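You operate a simulated robot arm through the tools that you are given. There is no shell and no other tool.

You run a simulated robot arm. Do the job below in one go: nothing can be reset, and whatever is moved stays where it is left.

Task
Screw down both grey knobs on the shaft till grease shows.
Fine: stop the belt first and start it again after.

It is judged by the outcome, as a careful person would: the job done as asked, and still so three seconds after it is handed in. It fails if anything else is knocked over, pushed out of place, dropped, spilled or broken.

Robot
A 7-joint arm with a two-finger gripper on a trunk, on a base that drives. Base frame: it is fixed to the floor where the robot stands at the start and does not move with it; the origin is under the middle of the robot, x ahead of it, y to its left, z up; the surface under the hand at the start is at about z = 0.95. Readings come in m, rad, newtons and seconds.
With the tool pointing down near the work surface it reaches from about 0.34 to 0.8 m from the robot's upright axis, wherever it stands. Its first joint turns from -2.897 to 2.897 rad. Places, roughly: black table switch [0.5, 0, 0.9]; left grey knob [0.4, 0.4, 0.8]; right grey knob [0.6, -0.1, 0.8]. Payload 2.45 kg.
The tool frame sits at the grasp point between the pads (the TCP): z along the fingers, y along the line on which they close. The tips reach 0.027 m beyond it. The gripper opens to 0.08 m. The gripper's body begins 0.054 m behind the TCP.
Orientation is that of the tool frame in the base frame, as [roll, pitch, yaw] about the fixed x, y, z axes, in that order (R = Rz(yaw) Ry(pitch) Rx(roll)). With the fingers straight down and closing along the base's y, the tool's x points along the base's -x, its y along +y and its z along -z.

Tools
- The arm moves only by the tool arm_command. Its argument "rows" is a list of rows, each an object (a shift or turn left out is 0, a gripper value left out holds the last) with "travel": the shift along the tool's x, y, z in m, a list of three; "rot": the turn, a rotation vector about the tool's x, y, z in rad, a list of three. In form: [{"travel": [x, y, z], "rot": [wx, wy, wz]}, ...]. A call has 1 to 20 rows; each row shifts and turns the commanded pose from where the row before left it, along the tool's axes as they then stand. "claw" is the finger opening in m, from 0 to 0.08, set as the call begins (left out, the last holds). A row lasts 0.2 s, in which the tool goes at most 0.05 m and 0.15 rad; a call with a longer step from one row to the next is refused whole, and so is a gripper value outside its range. Where a pose cannot be reached the arm comes as near as it can. A force on the tool above 50 N (or 10 N above the force at the start of the call, whichever is more), or a blocked arm, ends the call early, and 0.2 s more pass. The fingers move at their own pace (about 0.153 m/s each) and stop on an object; they squeeze with about 23 N. The grip force told is the motor's: it shows also when the fingers shut on nothing. Time passes only in rows, and 0.2 s behind the last, so rows that do not move let the fingers close. It gives the time, the measured TCP pose, the force on the tool (base axes), the opening and the grip force at its end, in the units of the frame above (readings bear some noise), with the torque about the TCP (base axes, N m) and any sound that the robot's microphone picked up, and new pictures: "pictures" is both (left out), scene, wrist or none.
- Cameras (640 x 400 px; columns grow to the right, rows downward): "scene" is now at [0.0526, 0.1392, 1.6093]; the picture's right is [-0.02, -1.00, 0.00], its down [-0.83, 0.02, -0.56] and it looks along [0.56, -0.01, -0.83] (base axes); focal length 251 px, centre (320, 200). "wrist" rides on the gripper at [0.063, 0.012, -0.079] in the tool frame; the picture's right is [-0.19, 0.98, 0.00], its down [-0.72, -0.14, -0.68] and it looks along [-0.67, -0.13, 0.73] (tool axes); focal length 226 px, centre (320, 200). There is no depth. A picture from a camera that has moved, and an enlarged one, comes with that camera's place and axes in the base frame and with its lens.
- lift_body(by): slides the trunk up (or, below 0, down) by that many m; the arm and the scene camera ride with it, the base frame stays. It gives what a move gives, with no picture.
- roll_base(legs): drives the robot by 1 to 6 legs, each [ahead, turn to the left] in m and rad, along the robot's own axes; the way and the turn of a leg run together, so that a leg with both is an arc; at most 1.5 m and 3.142 rad a leg. The arm and the cameras ride along, it lands a little off, and it stops where it bumps. It gives what a move gives, and a new picture of the scene camera.
- turn_head(pan, tilt): turns the head with the scene camera to pan (to the left, within 2.094 rad either way) and tilt (down, from -0.506 to 1.204), counted from straight ahead of the robot. It gives what a move gives, and a new picture of the scene camera.
- close_up(camera, box): a new picture of the part [left, top, right, bottom] of that camera's present view, enlarged. No time passes.
- hand_in(): hands the job in; it is judged then, once.

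Nothing tells you exact positions but the pictures and the camera data. Unless the task says otherwise, let go and move clear before handing in.

The tools are called after "Emit:" as name(argument=value, ...) on one line, values as JSON. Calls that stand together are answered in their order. arm_command: Moves the arm, as the interface text tells. Its arguments: {"type":"object","properties":{"rows":{"type":"array","items":{"type":"object","properties":{"travel":{"type":"array","items":{"type":"number"}},"rot":{"type":"array","items":{"type":"number"}}}}},"claw":{"type":"number"},"pictures":{"type":"string","enum":["both","scene","wrist","none"]}},"required":["rows"]} The other tools are called the same way: lift_body (by) slides the trunk up or down; roll_base (legs) drives the base; turn_head (pan, tilt) turns the head that bears the scene camera; close_up (camera, box) takes an enlarged picture of a part of a camera's view; hand_in () hands the job in.

At the start:

```text
time: 0.0
ee_pos: [0.4949, 0.2014, 1.0204]
tcp_rot: [3.14, -0.001, 3.141]
wrist_force: [0.1, 0.4, 0.1]
ft_torque: [0.03, -0.02, -0.03]
opening: 0.0801
grasp_force: 0.0
trunk travel left (down, up): [-0.25, 0.29]
robot x, y, heading: [0.0001, -0.0011, -0.0]
head pan, tilt: [-0.021, 0.976]
```

scene: 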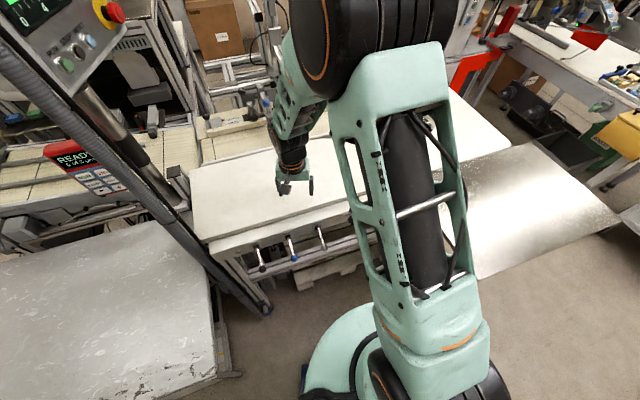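
wrist: 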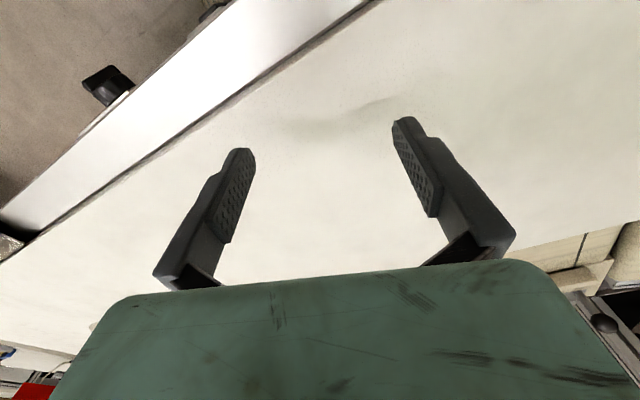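

I see a light-topped table/belt under the hand, with some knobs or handles on its near side; the arm hides part of the scene. I will look closer before moving anything.

Emit:
close_up(camera="scene", box=[180, 100, 400, 300])

Emit:
close_up(camera="scene", box=[0, 0, 220, 200])

Emit:
close_up(camera="wrist", box=[0, 0, 320, 260])

```text
2.00 times, centred on (290, 200) of scene
camera zoom: at [0.0526, 0.1392, 1.6093], right [-0.02, -1.0, 0.0], down [-0.83, 0.02, -0.56], along [0.56, -0.01, -0.83], focal length 502 px, centre (380, 200)
```

zoom: 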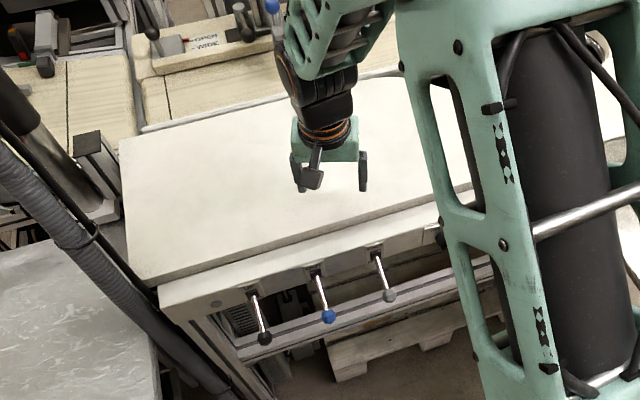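

```text
2.00 times, centred on (110, 100) of scene
camera zoom: at [0.0526, 0.1392, 1.6093], right [-0.02, -1.0, 0.0], down [-0.83, 0.02, -0.56], along [0.56, -0.01, -0.83], focal length 502 px, centre (740, 400)
```

zoom: 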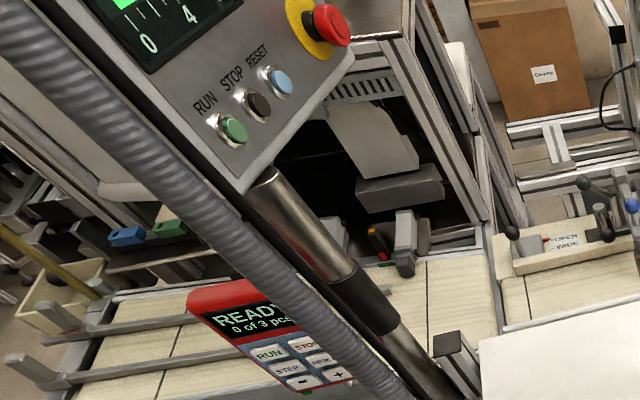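

```text
1.54 times, centred on (160, 130) of wrist
camera zoom: at [0.4317, 0.2145, 1.1005], right [0.19, 0.98, 0.0], down [0.72, -0.14, 0.68], along [0.67, -0.13, -0.73], focal length 348 px, centre (566, 308)
```

zoom: 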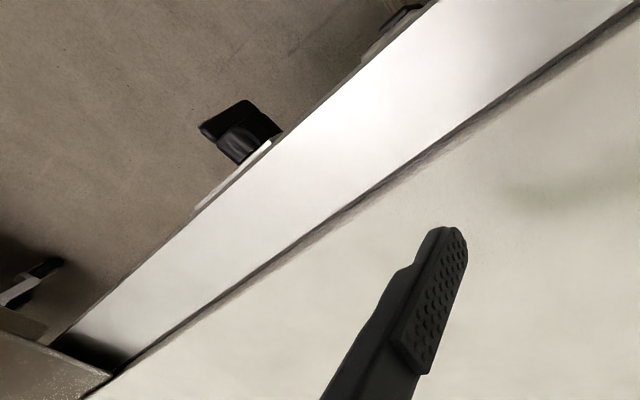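

The arm hides much of the near side of the table. I'll turn the head to get other views before moving anything.

Emit:
turn_head(pan=0.5, tilt=1.0)

Emit:
turn_head(pan=-0.6, tilt=0.9)

Emit:
turn_head(pan=0.0, tilt=0.5)

```text
time: 0.9
ee_pos: [0.4954, 0.2013, 1.0208]
tcp_rot: [-3.141, 0.001, -3.141]
wrist_force: [0.9, -0.4, 0.2]
ft_torque: [0.0, 0.01, 0.02]
opening: 0.0802
grasp_force: 0.0
trunk travel left (down, up): [-0.25, 0.29]
robot x, y, heading: [0.0014, 0.0034, 0.005]
head pan, tilt: [0.499, 1.0]
camera scene: at [0.0427, 0.174, 1.6076], right [0.48, -0.88, 0.0], down [-0.74, -0.4, -0.54], along [0.47, 0.26, -0.84], focal length 251 px, centre (320, 200)
```

scene: 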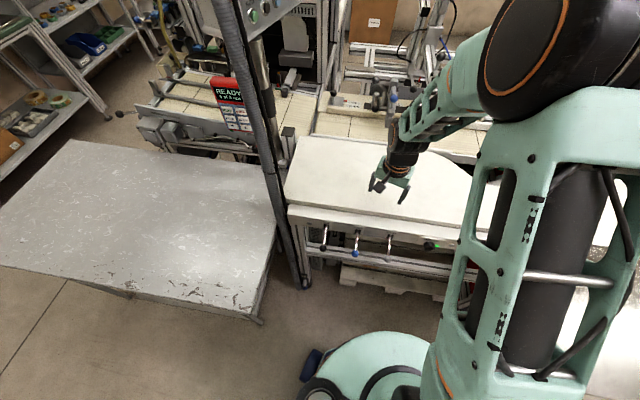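

```text
time: 2.3
ee_pos: [0.4963, 0.2015, 1.022]
tcp_rot: [3.141, 0.0, -3.139]
wrist_force: [-0.1, -0.5, -0.7]
ft_torque: [0.02, 0.01, -0.02]
opening: 0.0802
grasp_force: 0.1
trunk travel left (down, up): [-0.25, 0.29]
robot x, y, heading: [-0.0008, 0.0022, 0.006]
head pan, tilt: [-0.6, 0.901]
camera scene: at [0.0438, 0.0981, 1.6148], right [-0.56, -0.83, 0.0], down [-0.65, 0.44, -0.62], along [0.51, -0.35, -0.78], focal length 251 px, centre (320, 200)
```

scene: 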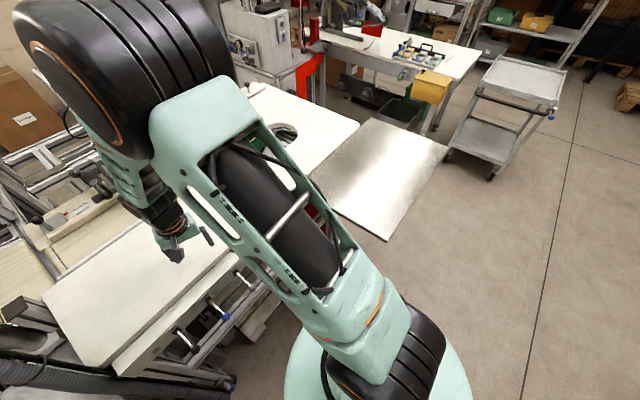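

```text
time: 3.3
ee_pos: [0.496, 0.2028, 1.0212]
tcp_rot: [3.141, -0.001, 3.141]
wrist_force: [-0.9, 0.2, 0.6]
ft_torque: [-0.03, 0.02, 0.04]
opening: 0.08
grasp_force: 0.1
trunk travel left (down, up): [-0.25, 0.29]
robot x, y, heading: [0.0013, -0.0008, -0.0]
head pan, tilt: [0.0, 0.499]
camera scene: at [0.0725, 0.1406, 1.6487], right [0.0, -1.0, 0.0], down [-0.48, 0.0, -0.88], along [0.88, 0.0, -0.48], focal length 251 px, centre (320, 200)
```

scene: 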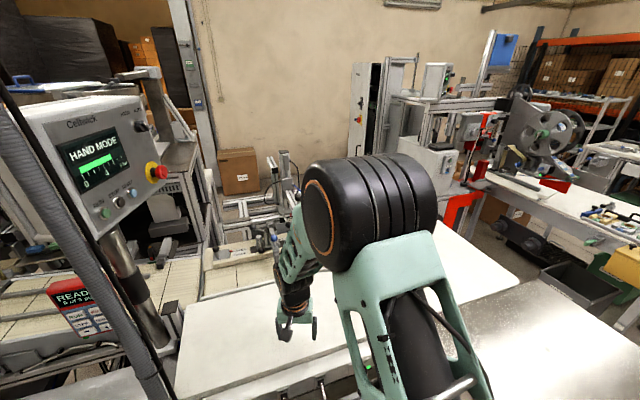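

There seems to be a small black box with a green light on the near side of the table. I'll look closely at it and the near edge from the left-turned view.

Emit:
turn_head(pan=0.5, tilt=1.2)

Emit:
close_up(camera="scene", box=[260, 90, 480, 230])

Emit:
close_up(camera="scene", box=[370, 110, 470, 190])

```text
time: 4.3
ee_pos: [0.4956, 0.2021, 1.0212]
tcp_rot: [-3.141, 0.0, 3.14]
wrist_force: [0.7, 1.2, 0.1]
ft_torque: [0.0, -0.05, 0.0]
opening: 0.0798
grasp_force: 0.0
trunk travel left (down, up): [-0.25, 0.29]
robot x, y, heading: [-0.0042, -0.0017, 0.006]
head pan, tilt: [0.499, 1.201]
camera scene: at [0.0307, 0.1674, 1.5951], right [0.48, -0.88, 0.0], down [-0.82, -0.45, -0.36], along [0.32, 0.17, -0.93], focal length 251 px, centre (320, 200)
```

scene: 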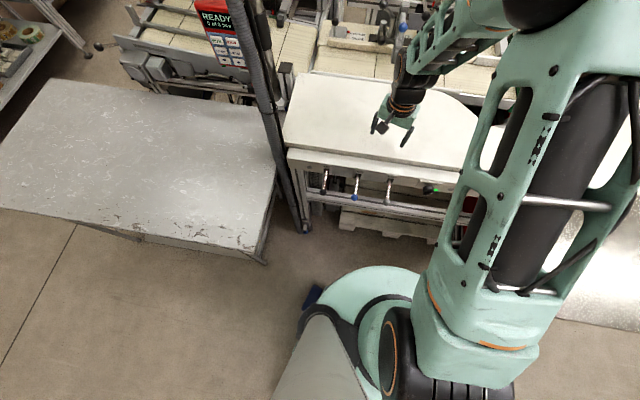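

```text
2.86 times, centred on (370, 160) of scene
camera zoom: at [0.0307, 0.1674, 1.5951], right [0.48, -0.88, 0.0], down [-0.82, -0.45, -0.36], along [0.32, 0.17, -0.93], focal length 718 px, centre (177, 314)
```

zoom: 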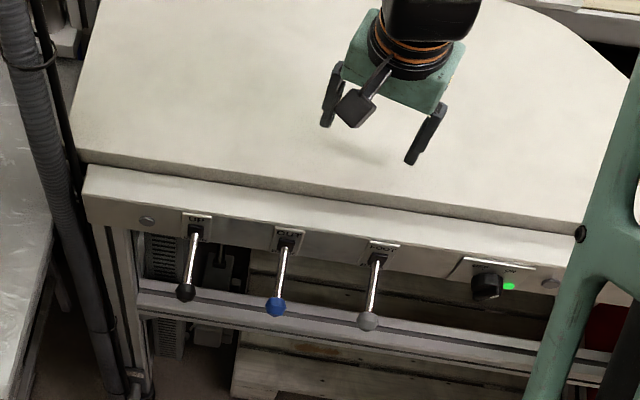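

```text
5.00 times, centred on (420, 150) of scene
camera zoom: at [0.0307, 0.1674, 1.5951], right [0.48, -0.88, 0.0], down [-0.82, -0.45, -0.36], along [0.32, 0.17, -0.93], focal length 1256 px, centre (-180, 450)
```

zoom: 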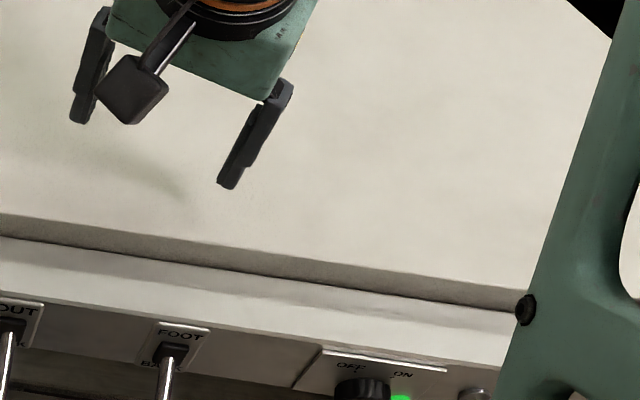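

The near apron carries three labelled levers, an OFF/ON rotary switch with a green lamp, and a small round disc near either end that may be the grey knobs. I'll zoom on these.

Emit:
close_up(camera="scene", box=[280, 140, 340, 180])

Emit:
close_up(camera="scene", box=[410, 170, 470, 210])

Emit:
close_up(camera="scene", box=[280, 150, 440, 240])

```text
10.00 times, centred on (310, 160) of scene
camera zoom: at [0.0307, 0.1674, 1.5951], right [0.48, -0.88, 0.0], down [-0.82, -0.45, -0.36], along [0.32, 0.17, -0.93], focal length 2512 px, centre (420, 600)
```

zoom: 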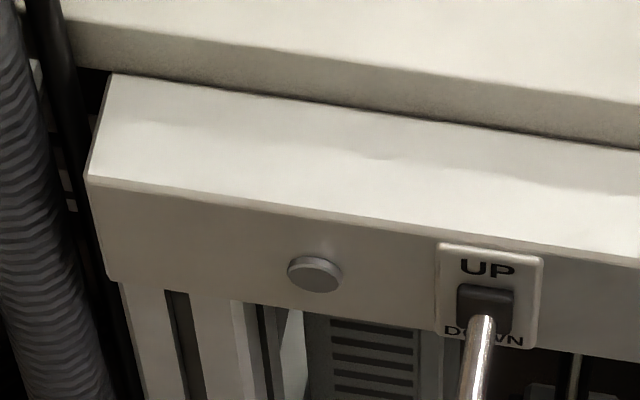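

```text
10.00 times, centred on (440, 190) of scene
camera zoom: at [0.0307, 0.1674, 1.5951], right [0.48, -0.88, 0.0], down [-0.82, -0.45, -0.36], along [0.32, 0.17, -0.93], focal length 2512 px, centre (-880, 300)
```

zoom: 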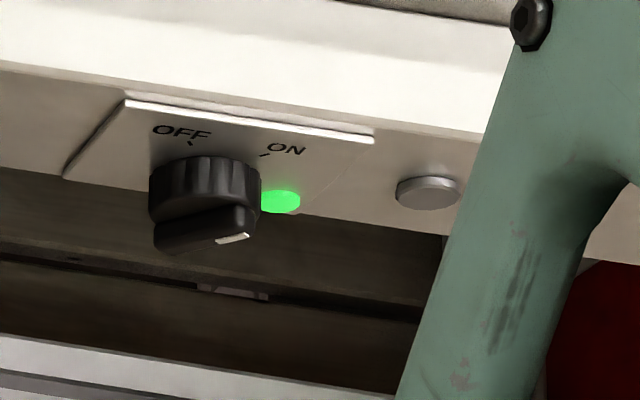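

```text
4.00 times, centred on (360, 195) of scene
camera zoom: at [0.0307, 0.1674, 1.5951], right [0.48, -0.88, 0.0], down [-0.82, -0.45, -0.36], along [0.32, 0.17, -0.93], focal length 1005 px, centre (160, 220)
```

zoom: 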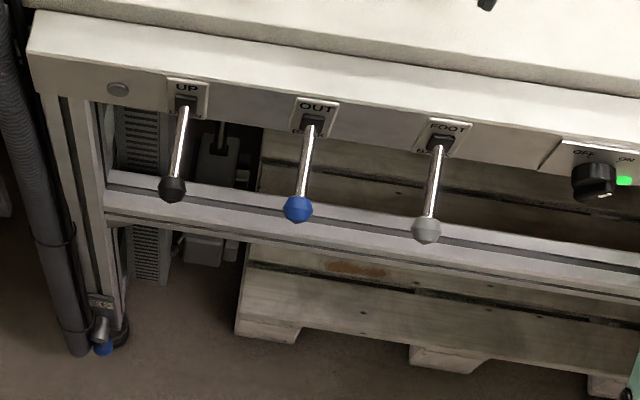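

The discs at the apron's ends match the told places of the grey knobs, and the switch stands on ON with its lamp lit. I'll look around behind the robot to know where it can drive for a better view.

Emit:
turn_head(pan=2.09, tilt=0.7)

Emit:
turn_head(pan=-2.09, tilt=0.7)

Emit:
turn_head(pan=-1.2, tilt=0.7)

```text
time: 6.0
ee_pos: [0.4954, 0.2017, 1.0209]
tcp_rot: [-3.14, 0.0, 3.141]
wrist_force: [0.1, -0.7, -0.3]
ft_torque: [-0.03, 0.02, -0.01]
opening: 0.0801
grasp_force: 0.1
trunk travel left (down, up): [-0.25, 0.29]
robot x, y, heading: [0.0012, 0.0006, 0.001]
head pan, tilt: [2.089, 0.7]
camera scene: at [-0.0605, 0.2145, 1.631], right [0.87, 0.49, 0.0], down [0.32, -0.56, -0.76], along [-0.38, 0.66, -0.64], focal length 251 px, centre (320, 200)
```

scene: 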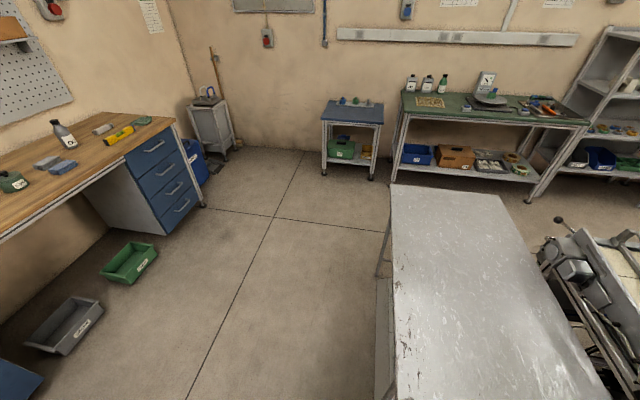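

```text
time: 9.4
ee_pos: [0.4943, 0.2019, 1.022]
tcp_rot: [-3.139, 0.001, 3.141]
wrist_force: [0.2, 0.0, 0.1]
ft_torque: [0.01, 0.01, 0.03]
opening: 0.0799
grasp_force: 0.1
trunk travel left (down, up): [-0.25, 0.29]
robot x, y, heading: [0.0002, 0.0008, -0.001]
head pan, tilt: [-2.089, 0.7]
camera scene: at [-0.0606, 0.0669, 1.631], right [-0.87, 0.5, 0.0], down [0.32, 0.56, -0.77], along [-0.38, -0.66, -0.64], focal length 251 px, centre (320, 200)
```

scene: 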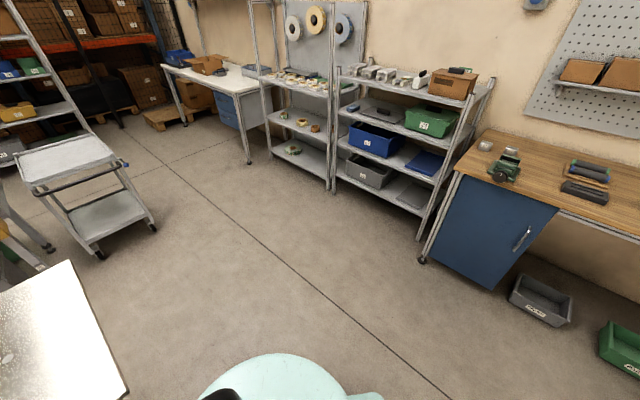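

```text
time: 10.6
ee_pos: [0.4956, 0.2009, 1.0209]
tcp_rot: [3.141, 0.001, 3.141]
wrist_force: [-0.6, 0.2, -0.5]
ft_torque: [-0.01, -0.05, 0.02]
opening: 0.0801
grasp_force: 0.2
trunk travel left (down, up): [-0.25, 0.29]
robot x, y, heading: [-0.0033, 0.0042, -0.002]
head pan, tilt: [-1.201, 0.7]
camera scene: at [0.0122, 0.0614, 1.631], right [-0.93, -0.36, 0.0], down [-0.23, 0.6, -0.76], along [0.28, -0.71, -0.64], focal length 251 px, centre (320, 200)
```

scene: 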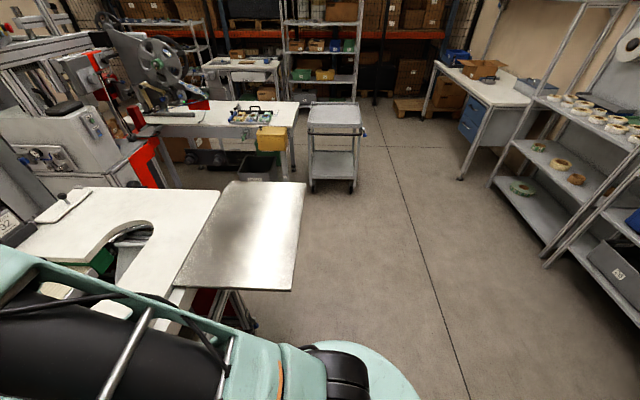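

There is over a metre of free floor behind the robot. I'll lift the hand a little, then back off straight to see the whole front of the table.

Emit:
arm_command(rows=[{"travel": [0, 0, -0.04]}, {"travel": [0, 0, -0.04]}], pictures="none")

Emit:
roll_base(legs=[[-0.45, 0]])

Emit:
turn_head(pan=0.3, tilt=0.75)

```text
time: 11.2
ee_pos: [0.4963, 0.2011, 1.1015]
tcp_rot: [-3.141, -0.001, -3.141]
wrist_force: [-0.4, -1.2, -0.2]
ft_torque: [-0.01, -0.01, 0.02]
opening: 0.0801
grasp_force: 0.1
trunk travel left (down, up): [-0.25, 0.29]
robot x, y, heading: [-0.0035, 0.0019, 0.003]
head pan, tilt: [-1.201, 0.7]
```

```text
time: 13.9
ee_pos: [0.0554, 0.1986, 1.1007]
tcp_rot: [3.141, 0.001, 3.134]
wrist_force: [0.2, -0.1, -0.2]
ft_torque: [0.01, -0.02, 0.03]
opening: 0.08
grasp_force: 0.0
trunk travel left (down, up): [-0.25, 0.29]
robot x, y, heading: [-0.4414, -0.0013, -0.008]
head pan, tilt: [-1.201, 0.7]
camera scene: at [-0.4309, 0.0632, 1.631], right [-0.94, -0.35, 0.0], down [-0.23, 0.6, -0.77], along [0.27, -0.72, -0.64], focal length 251 px, centre (320, 200)
```

scene: 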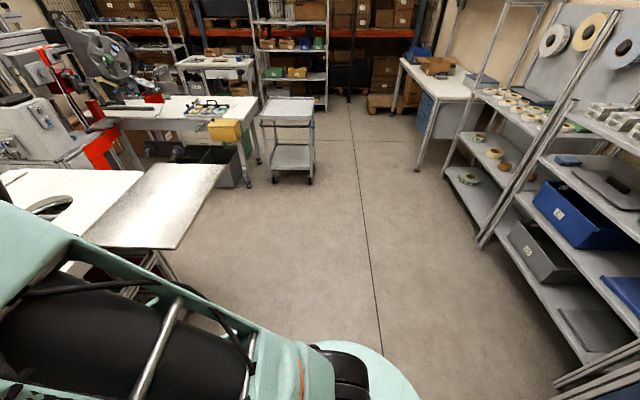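

```text
time: 15.5
ee_pos: [0.0551, 0.1991, 1.1005]
tcp_rot: [3.14, -0.001, 3.134]
wrist_force: [-0.7, -0.2, 0.7]
ft_torque: [0.0, 0.0, 0.0]
opening: 0.0799
grasp_force: 0.0
trunk travel left (down, up): [-0.25, 0.29]
robot x, y, heading: [-0.4443, 0.0031, -0.017]
head pan, tilt: [0.3, 0.75]
camera scene: at [-0.3811, 0.1665, 1.6267], right [0.29, -0.96, 0.0], down [-0.65, -0.2, -0.73], along [0.7, 0.21, -0.68], focal length 251 px, centre (320, 200)
```

scene: 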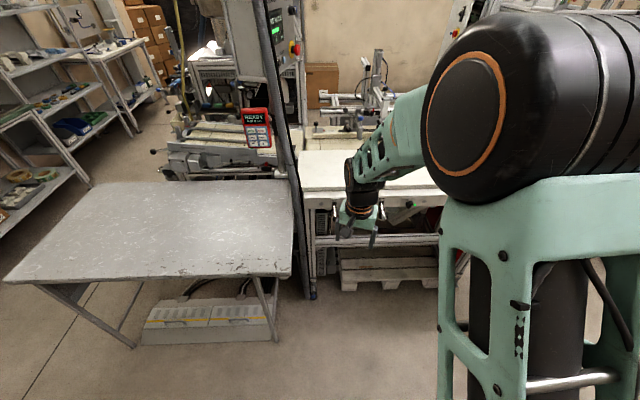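

The arm still hides the middle, so I'll use the wrist camera: I turn the hand to point level toward the table front, well clear of it.

Emit:
arm_command(rows=[{"rot": [0, -0.14, 0]}, {"rot": [0, -0.14, 0]}, {"rot": [0, -0.14, 0]}, {"rot": [0, -0.14, 0]}, {"rot": [0, -0.14, 0]}, {"rot": [0, -0.14, 0]}, {"rot": [0, -0.14, 0]}, {"rot": [0, -0.14, 0]}])

```text
time: 17.5
ee_pos: [0.0714, 0.1622, 1.1058]
tcp_rot: [3.066, 1.12, 2.978]
wrist_force: [0.9, 0.6, -0.6]
ft_torque: [0.03, -0.02, 0.02]
opening: 0.0799
grasp_force: 0.1
trunk travel left (down, up): [-0.25, 0.29]
robot x, y, heading: [-0.4431, -0.0012, -0.01]
head pan, tilt: [0.3, 0.75]
stopped in row 8: the arm was blocked; the commanded pose is now the measured one
camera scene: at [-0.3803, 0.1661, 1.6268], right [0.29, -0.96, 0.0], down [-0.65, -0.2, -0.73], along [0.7, 0.21, -0.68], focal length 251 px, centre (320, 200)
camera wrist: at [-0.0269, 0.1844, 1.0839], right [0.18, 0.96, 0.21], down [-0.32, -0.14, 0.94], along [0.93, -0.23, 0.28], focal length 226 px, centre (320, 200)
```

scene: 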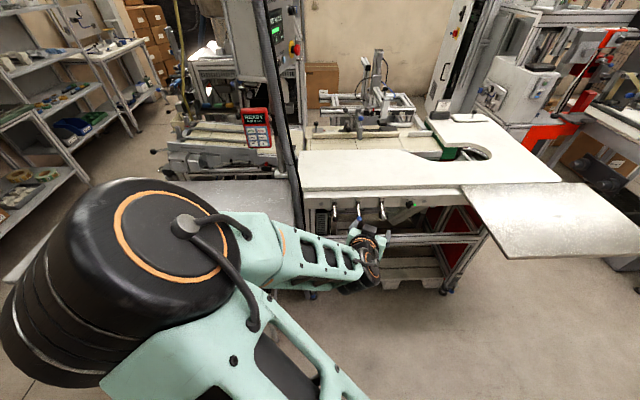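
wrist: 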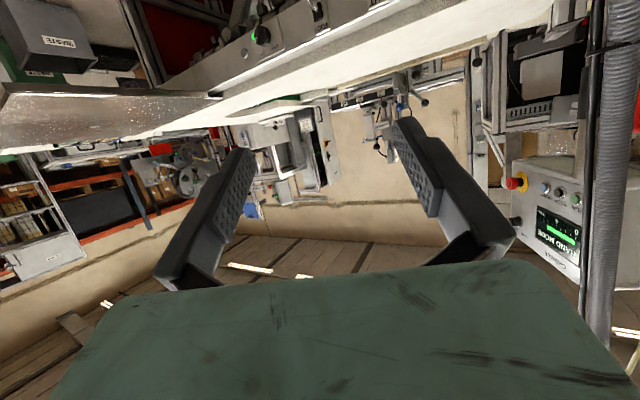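

The arm swung aside and stopped at a limit in free space; now the table front is in clear sight of the scene camera. I'll zoom in.

Emit:
close_up(camera="scene", box=[290, 170, 490, 300])

Emit:
close_up(camera="scene", box=[380, 190, 480, 250])

Emit:
close_up(camera="wrist", box=[120, 0, 440, 120])

```text
3.08 times, centred on (390, 235) of scene
camera zoom: at [-0.3803, 0.1661, 1.6268], right [0.29, -0.96, 0.0], down [-0.65, -0.2, -0.73], along [0.7, 0.21, -0.68], focal length 773 px, centre (105, 92)
```

zoom: 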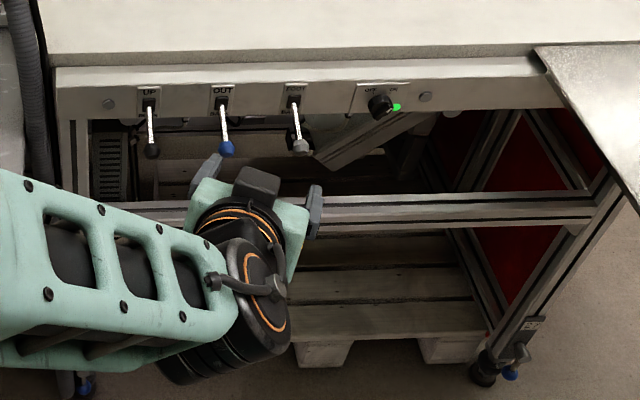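

```text
6.40 times, centred on (430, 220) of scene
camera zoom: at [-0.3803, 0.1661, 1.6268], right [0.29, -0.96, 0.0], down [-0.65, -0.2, -0.73], along [0.7, 0.21, -0.68], focal length 1608 px, centre (-384, 72)
```

zoom: 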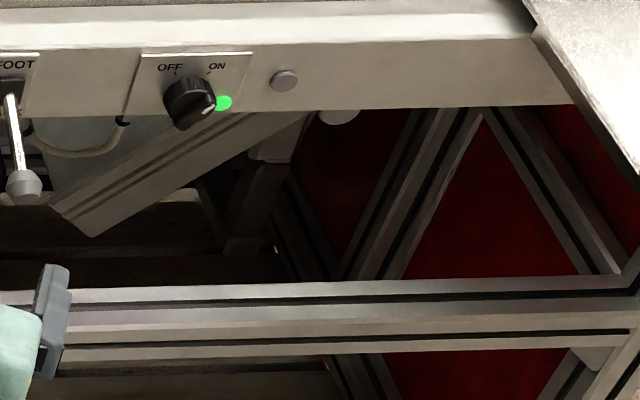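

```text
2.00 times, centred on (280, 60) of wrist
camera zoom: at [-0.0269, 0.1844, 1.0839], right [0.18, 0.96, 0.21], down [-0.32, -0.14, 0.94], along [0.93, -0.23, 0.28], focal length 452 px, centre (400, 480)
```

zoom: 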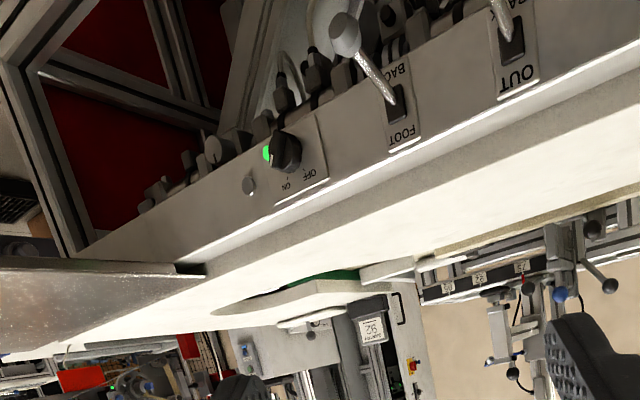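

Under the table, behind the apron, there is a pale round knob by the right end, and bearings or a shaft seem to run there: those, not the flat apron caps, may be the grease knobs. I'll zoom more.

Emit:
close_up(camera="scene", box=[305, 185, 385, 235])

Emit:
close_up(camera="scene", box=[410, 190, 460, 220])

Emit:
close_up(camera="wrist", box=[180, 10, 280, 70])

Emit:
close_up(camera="wrist", box=[270, 0, 400, 60])

```text
8.00 times, centred on (345, 210) of scene
camera zoom: at [-0.3803, 0.1661, 1.6268], right [0.29, -0.96, 0.0], down [-0.65, -0.2, -0.73], along [0.7, 0.21, -0.68], focal length 2009 px, centre (120, 120)
```

zoom: 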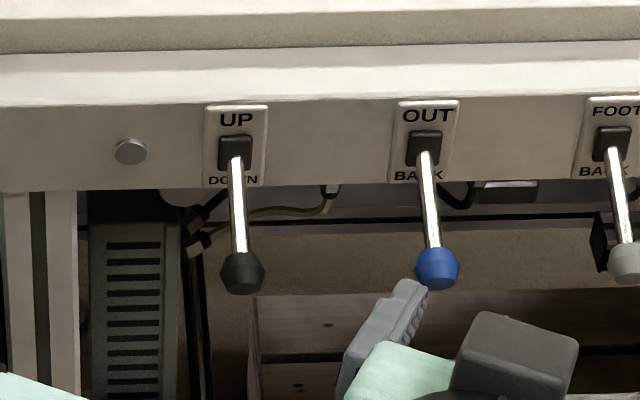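

```text
12.80 times, centred on (435, 205) of scene
camera zoom: at [-0.3803, 0.1661, 1.6268], right [0.29, -0.96, 0.0], down [-0.65, -0.2, -0.73], along [0.7, 0.21, -0.68], focal length 3215 px, centre (-1152, 136)
```

zoom: 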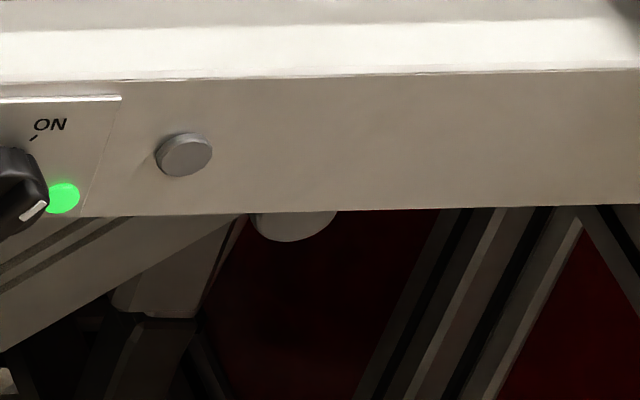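

```text
6.40 times, centred on (230, 40) of wrist
camera zoom: at [-0.0269, 0.1844, 1.0839], right [0.18, 0.96, 0.21], down [-0.32, -0.14, 0.94], along [0.93, -0.23, 0.28], focal length 1447 px, centre (896, 1224)
```

zoom: 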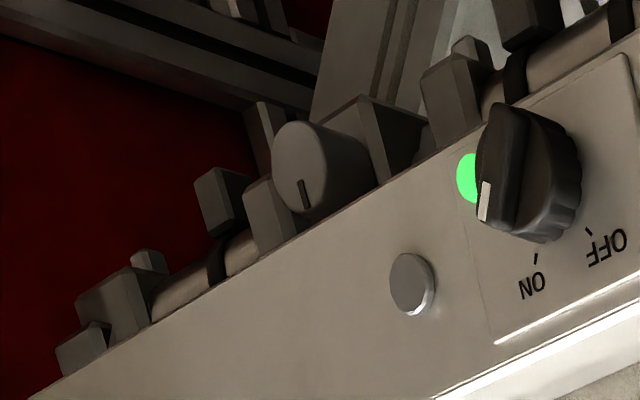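

```text
4.92 times, centred on (335, 30) of wrist
camera zoom: at [-0.0269, 0.1844, 1.0839], right [0.18, 0.96, 0.21], down [-0.32, -0.14, 0.94], along [0.93, -0.23, 0.28], focal length 1113 px, centre (246, 1037)
```

zoom: 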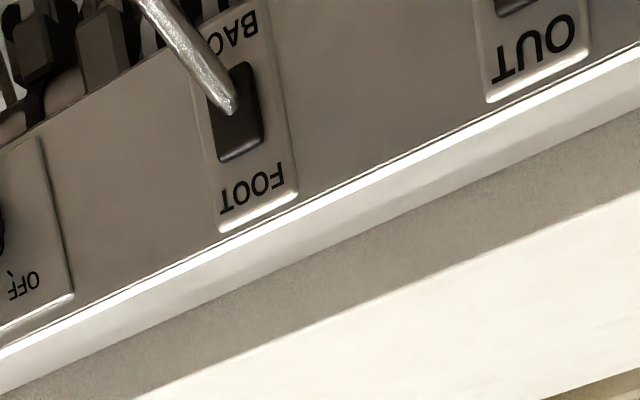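

The zoomed wrist view (upside down) shows it well: a shaft with bearing blocks runs under the table behind the apron, and a grey knob with a dark pointer mark hangs there at about [0.58, -0.10, 0.8]. I'll lower the trunk for a view from lower down.

Emit:
lift_body(by=-0.2)

Emit:
arm_command(rows=[{"travel": [0, 0, 0]}])

Emit:
close_up(camera="wrist", box=[100, 0, 300, 125])

Emit:
close_up(camera="wrist", box=[300, 0, 500, 125])

```text
time: 19.6
ee_pos: [0.07, 0.1614, 0.9062]
tcp_rot: [3.07, 1.118, 2.983]
wrist_force: [0.3, -0.4, 0.0]
ft_torque: [-0.03, 0.03, -0.03]
opening: 0.0801
grasp_force: 0.0
trunk travel left (down, up): [-0.05, 0.49]
robot x, y, heading: [-0.4429, 0.0004, -0.007]
head pan, tilt: [0.3, 0.75]
```

```text
time: 20.1
ee_pos: [0.0706, 0.1615, 0.9061]
tcp_rot: [3.072, 1.119, 2.982]
wrist_force: [0.2, 0.0, -0.1]
ft_torque: [0.0, 0.03, 0.02]
opening: 0.0798
grasp_force: 0.0
trunk travel left (down, up): [-0.05, 0.49]
robot x, y, heading: [-0.4415, -0.0002, -0.013]
head pan, tilt: [0.3, 0.75]
camera scene: at [-0.3811, 0.1666, 1.4268], right [0.29, -0.96, 0.0], down [-0.65, -0.2, -0.73], along [0.7, 0.21, -0.68], focal length 251 px, centre (320, 200)
camera wrist: at [-0.0276, 0.1845, 0.8834], right [0.18, 0.96, 0.2], down [-0.32, -0.14, 0.94], along [0.93, -0.23, 0.28], focal length 226 px, centre (320, 200)
```

scene: 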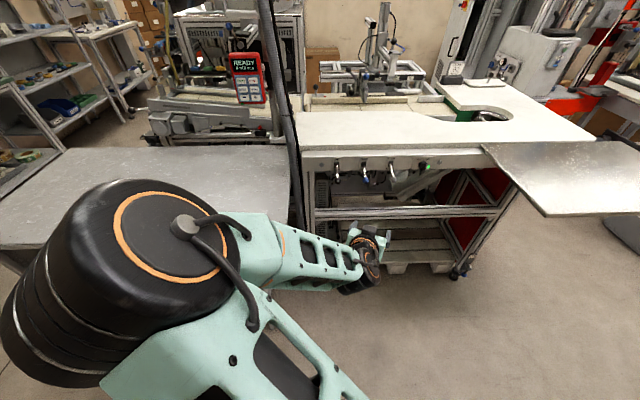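
wrist: 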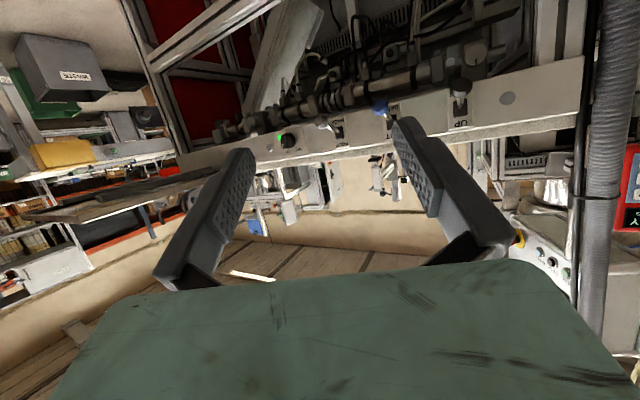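

```text
3.20 times, centred on (200, 62) of wrist
camera zoom: at [-0.0276, 0.1845, 0.8834], right [0.18, 0.96, 0.2], down [-0.32, -0.14, 0.94], along [0.93, -0.23, 0.28], focal length 723 px, centre (704, 640)
```

zoom: 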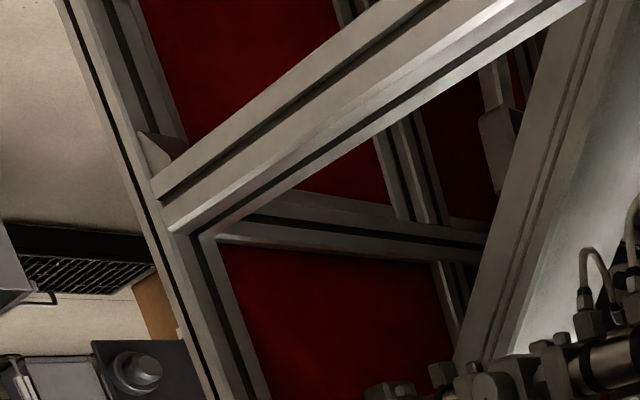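

```text
3.20 times, centred on (400, 62) of wrist
camera zoom: at [-0.0276, 0.1845, 0.8834], right [0.18, 0.96, 0.2], down [-0.32, -0.14, 0.94], along [0.93, -0.23, 0.28], focal length 723 px, centre (64, 640)
```

zoom: 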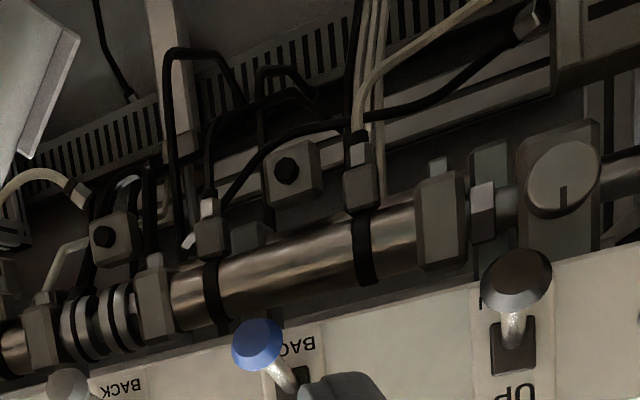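

Now I see clearly (upside down): the shaft runs behind the apron, and a grey marked knob of about 4 cm sits at each end, axis level and facing the robot, just under the apron's lower edge: left about [0.40, 0.36, 0.82], right about [0.58, -0.10, 0.815]. I'll turn the hand level and square to the table front, still in free space.

Emit:
arm_command(rows=[{"rot": [-0.07, -0.07, 0]}, {"rot": [-0.07, -0.07, 0]}, {"rot": [-0.07, -0.07, 0]}, {"rot": [-0.07, -0.07, 0]}, {"rot": [-0.07, -0.07, 0]}, {"rot": [-0.07, -0.07, 0]}])

```text
time: 21.4
ee_pos: [0.0693, 0.1655, 0.9064]
tcp_rot: [1.498, 1.446, 1.823]
wrist_force: [-0.4, 0.1, 1.0]
ft_torque: [0.01, 0.05, 0.0]
opening: 0.08
grasp_force: 0.0
trunk travel left (down, up): [-0.05, 0.49]
robot x, y, heading: [-0.4441, 0.0038, -0.007]
head pan, tilt: [0.3, 0.75]
camera scene: at [-0.3812, 0.1666, 1.4267], right [0.29, -0.96, 0.0], down [-0.65, -0.2, -0.73], along [0.7, 0.21, -0.68], focal length 251 px, centre (320, 200)
camera wrist: at [-0.0125, 0.1613, 0.8431], right [-0.3, 0.9, 0.31], down [-0.58, -0.44, 0.69], along [0.76, 0.03, 0.65], focal length 226 px, centre (320, 200)
```

scene: 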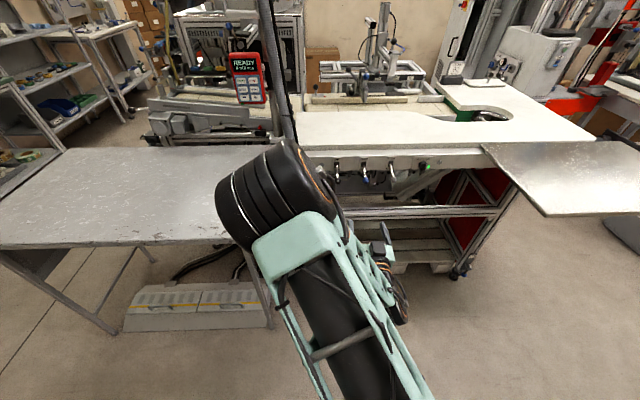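
wrist: 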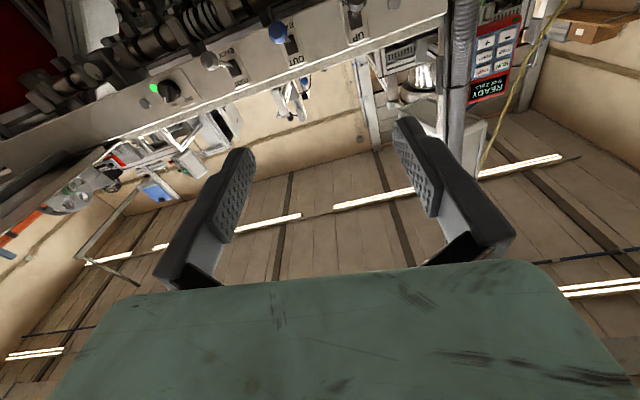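

The hand is now nearly level and square to the front. I'll zoom the wrist camera on both knobs, the levers and the switch to fix their places.

Emit:
close_up(camera="wrist", box=[0, 0, 240, 150])

Emit:
close_up(camera="wrist", box=[200, 0, 440, 150])

Emit:
close_up(camera="scene", box=[270, 130, 470, 255])

```text
2.67 times, centred on (120, 75) of wrist
camera zoom: at [-0.0125, 0.1613, 0.8431], right [-0.3, 0.9, 0.31], down [-0.58, -0.44, 0.69], along [0.76, 0.03, 0.65], focal length 603 px, centre (853, 533)
```

zoom: 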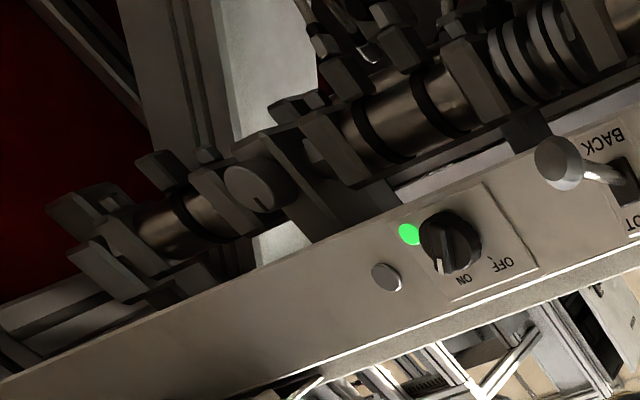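

```text
2.67 times, centred on (320, 75) of wrist
camera zoom: at [-0.0125, 0.1613, 0.8431], right [-0.3, 0.9, 0.31], down [-0.58, -0.44, 0.69], along [0.76, 0.03, 0.65], focal length 603 px, centre (320, 533)
```

zoom: 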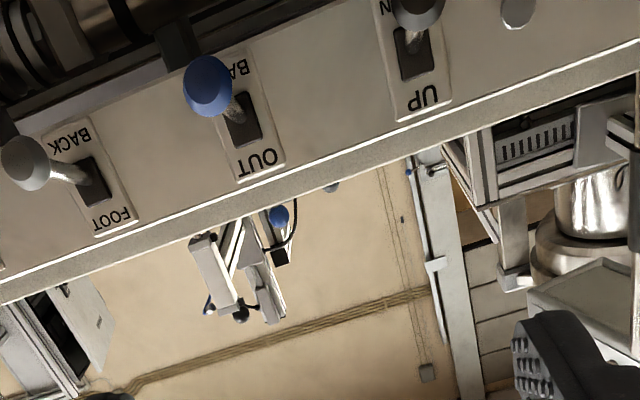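

```text
3.20 times, centred on (370, 192) of scene
camera zoom: at [-0.3812, 0.1666, 1.4267], right [0.29, -0.96, 0.0], down [-0.65, -0.2, -0.73], along [0.7, 0.21, -0.68], focal length 804 px, centre (160, 224)
```

zoom: 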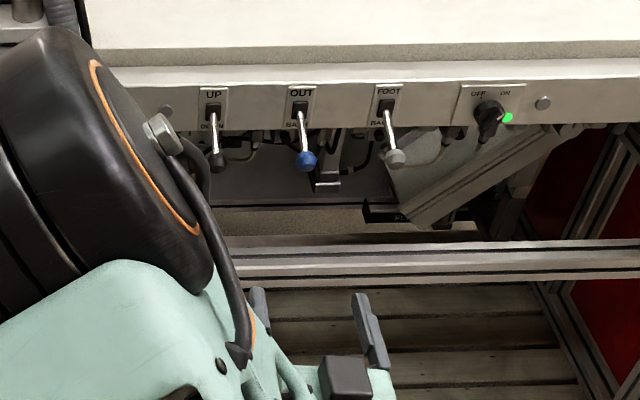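

I now have: apron front line at heading about 0.33 rad, switch at about [0.447, 0.026, 0.888], right knob [0.557, -0.094, 0.821], left knob [0.401, 0.362, 0.821], with lever balls jutting out about 10 cm at z 0.866 (these I must not touch). Next I level the hand, shift it to the right, then come nearer to see the switch head on.

Emit:
arm_command(rows=[{"rot": [0, 0, -0.124]}, {"travel": [0, -0.04, -0.007]}, {"travel": [0, -0.04, -0.007]}, {"travel": [0, -0.04, -0.007]}, {"travel": [0, -0.04, -0.007]}, {"travel": [0, -0.04, -0.007]}])

```text
time: 22.9
ee_pos: [0.101, -0.0367, 0.9041]
tcp_rot: [0.085, 1.564, 0.407]
wrist_force: [0.6, 0.5, 0.1]
ft_torque: [0.02, -0.02, -0.02]
opening: 0.08
grasp_force: 0.1
trunk travel left (down, up): [-0.05, 0.49]
robot x, y, heading: [-0.4444, 0.0037, -0.011]
head pan, tilt: [0.3, 0.75]
camera scene: at [-0.3812, 0.1669, 1.4267], right [0.29, -0.96, 0.0], down [-0.65, -0.2, -0.73], along [0.7, 0.21, -0.68], focal length 251 px, centre (320, 200)
camera wrist: at [0.0213, -0.0494, 0.8412], right [-0.31, 0.93, 0.19], down [-0.61, -0.35, 0.71], along [0.73, 0.1, 0.67], focal length 226 px, centre (320, 200)
```

scene: 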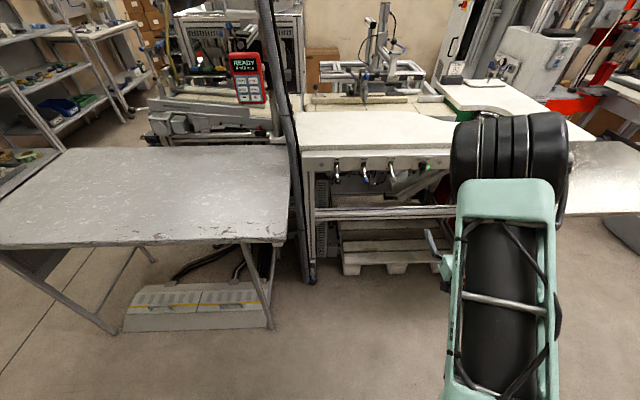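
wrist: 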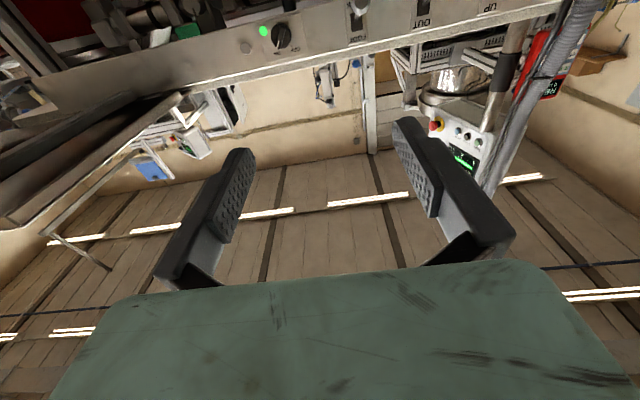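

The hand is level and elbow up. I'll drive forward 0.2 m so the switch comes into reach, with the hand staying well short of it.

Emit:
roll_base(legs=[[0.2, 0]])

Emit:
close_up(camera="wrist", box=[160, 0, 400, 150])

```text
time: 24.4
ee_pos: [0.2988, -0.0383, 0.9055]
tcp_rot: [0.08, 1.565, 0.4]
wrist_force: [0.2, 0.8, 0.1]
ft_torque: [0.03, 0.01, 0.01]
opening: 0.0801
grasp_force: 0.0
trunk travel left (down, up): [-0.05, 0.49]
robot x, y, heading: [-0.2432, -0.0044, -0.005]
head pan, tilt: [0.3, 0.75]
camera scene: at [-0.1843, 0.1649, 1.4267], right [0.29, -0.96, 0.0], down [-0.65, -0.2, -0.73], along [0.7, 0.21, -0.68], focal length 251 px, centre (320, 200)
```

scene: 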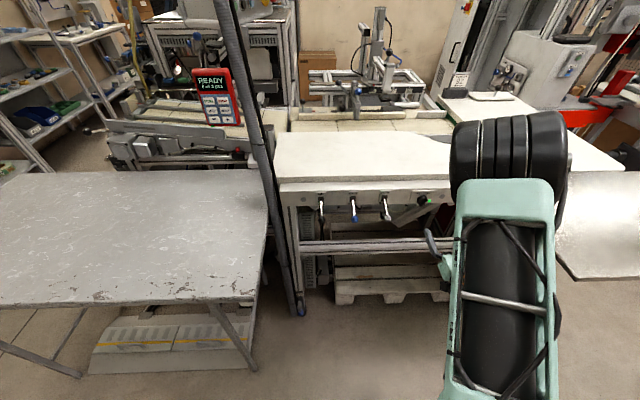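

```text
2.67 times, centred on (280, 75) of wrist
camera zoom: at [0.2183, -0.0507, 0.8411], right [-0.31, 0.93, 0.19], down [-0.61, -0.35, 0.71], along [0.73, 0.1, 0.67], focal length 603 px, centre (427, 533)
```

zoom: 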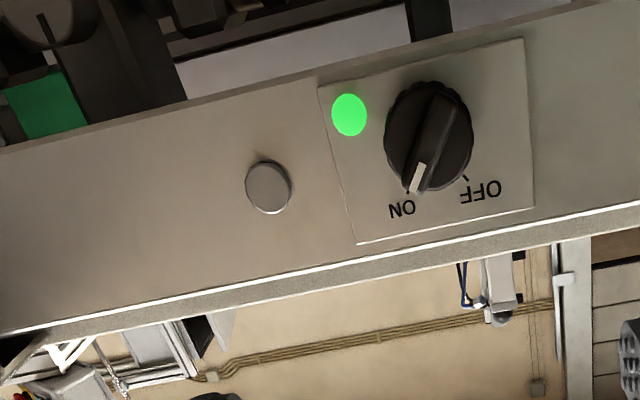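

The switch is plain to see: a fluted round handle with a raised bar pointing to ON (about 30° right of upright), OFF lies about 30° left of upright; handle front at about [0.461, 0.021, 0.885]. I'll line up with it, roll the hand so the pads straddle the bar, and stop short to check.

Emit:
arm_command(rows=[{"travel": [0.011, 0.002, 0.03], "rot": [-0.01, 0, 0]}, {"travel": [0.01, 0.0015, 0.03]}, {"travel": [0, 0, 0.03]}, {"rot": [0, 0, 0.131]}, {"rot": [0, 0, 0.131]}, {"rot": [0, 0, 0.131]}, {"rot": [0, 0, 0.131]}, {}], claw=0.045)

Emit:
close_up(camera="wrist", box=[200, 0, 440, 150])

```text
time: 26.2
ee_pos: [0.3824, -0.0063, 0.8859]
tcp_rot: [1.556, 1.045, 1.888]
wrist_force: [0.4, 0.1, -0.2]
ft_torque: [-0.01, 0.03, 0.0]
opening: 0.0451
grasp_force: 0.0
trunk travel left (down, up): [-0.05, 0.49]
robot x, y, heading: [-0.2436, -0.0, -0.009]
head pan, tilt: [0.3, 0.75]
camera scene: at [-0.1842, 0.1647, 1.4268], right [0.29, -0.96, 0.0], down [-0.65, -0.2, -0.73], along [0.7, 0.21, -0.68], focal length 251 px, centre (320, 200)
camera wrist: at [0.2933, 0.0087, 0.8361], right [-0.25, 0.71, 0.66], down [-0.49, -0.68, 0.54], along [0.83, -0.19, 0.52], focal length 226 px, centre (320, 200)
```

scene: 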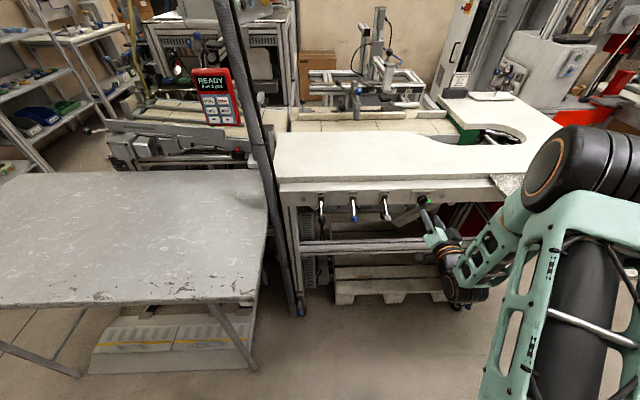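
wrist: 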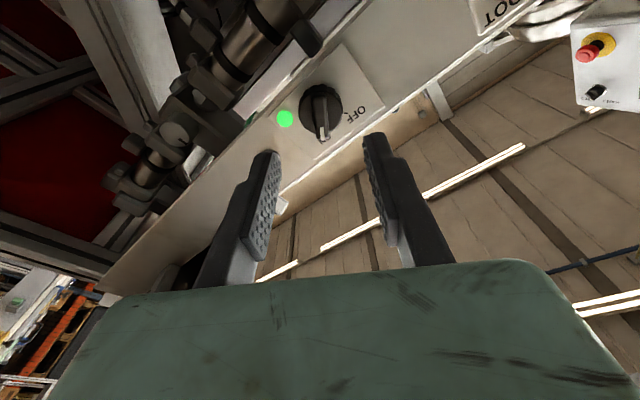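

```text
2.67 times, centred on (320, 75) of wrist
camera zoom: at [0.2933, 0.0087, 0.8361], right [-0.25, 0.71, 0.66], down [-0.49, -0.68, 0.54], along [0.83, -0.19, 0.52], focal length 603 px, centre (320, 533)
```

zoom: 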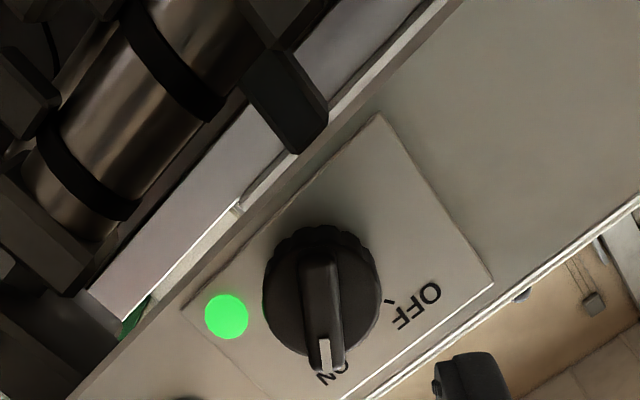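

The bar stands nearly along the hand's upright line (about 5° more roll needed), and the centre lines up. I'll add that roll and approach partway.

Emit:
arm_command(rows=[{"rot": [0, 0, 0.09]}, {"travel": [0, 0, 0.02]}, {"travel": [0, 0, 0.02]}, {}], claw=0.036)

Emit:
close_up(camera="wrist", box=[200, 40, 440, 190])

Emit:
close_up(camera="scene", box=[390, 170, 550, 270])

```text
time: 27.2
ee_pos: [0.4205, 0.0084, 0.8845]
tcp_rot: [1.559, 0.956, 1.891]
wrist_force: [-0.6, -0.2, 0.1]
ft_torque: [-0.04, 0.01, 0.02]
opening: 0.0361
grasp_force: 0.0
trunk travel left (down, up): [-0.05, 0.49]
robot x, y, heading: [-0.2472, -0.003, -0.007]
head pan, tilt: [0.3, 0.75]
camera scene: at [-0.184, 0.1649, 1.4267], right [0.29, -0.96, 0.0], down [-0.65, -0.2, -0.73], along [0.7, 0.21, -0.68], focal length 251 px, centre (320, 200)
camera wrist: at [0.3298, 0.0269, 0.8393], right [-0.23, 0.65, 0.72], down [-0.48, -0.72, 0.5], along [0.85, -0.23, 0.47], focal length 226 px, centre (320, 200)
```

scene: 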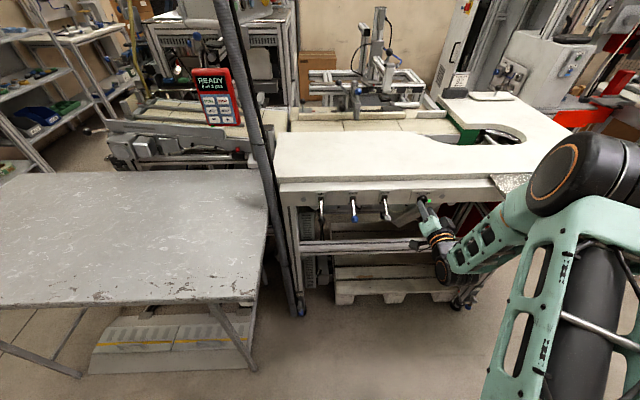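
wrist: 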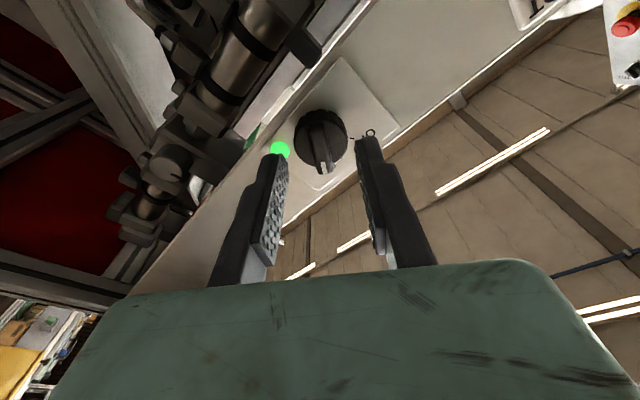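

```text
2.67 times, centred on (320, 115) of wrist
camera zoom: at [0.3298, 0.0269, 0.8393], right [-0.23, 0.65, 0.72], down [-0.48, -0.72, 0.5], along [0.85, -0.23, 0.47], focal length 603 px, centre (320, 427)
```

zoom: 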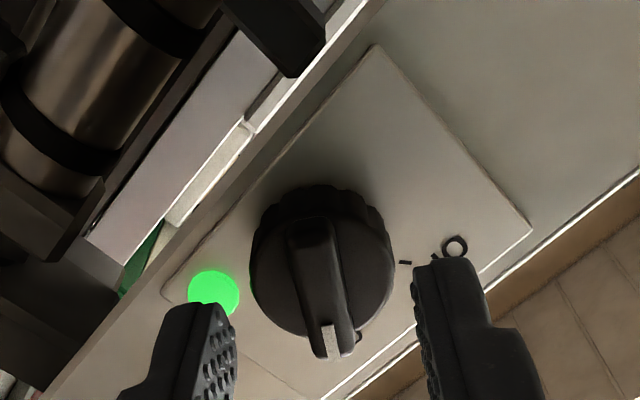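

```text
4.00 times, centred on (470, 220) of scene
camera zoom: at [-0.184, 0.1649, 1.4267], right [0.29, -0.96, 0.0], down [-0.65, -0.2, -0.73], along [0.7, 0.21, -0.68], focal length 1005 px, centre (-280, 120)
```

zoom: 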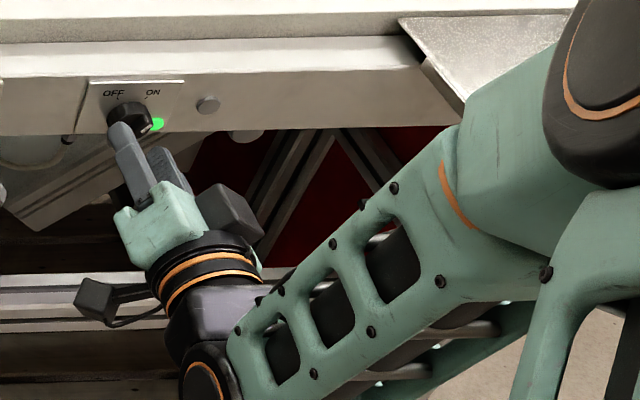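

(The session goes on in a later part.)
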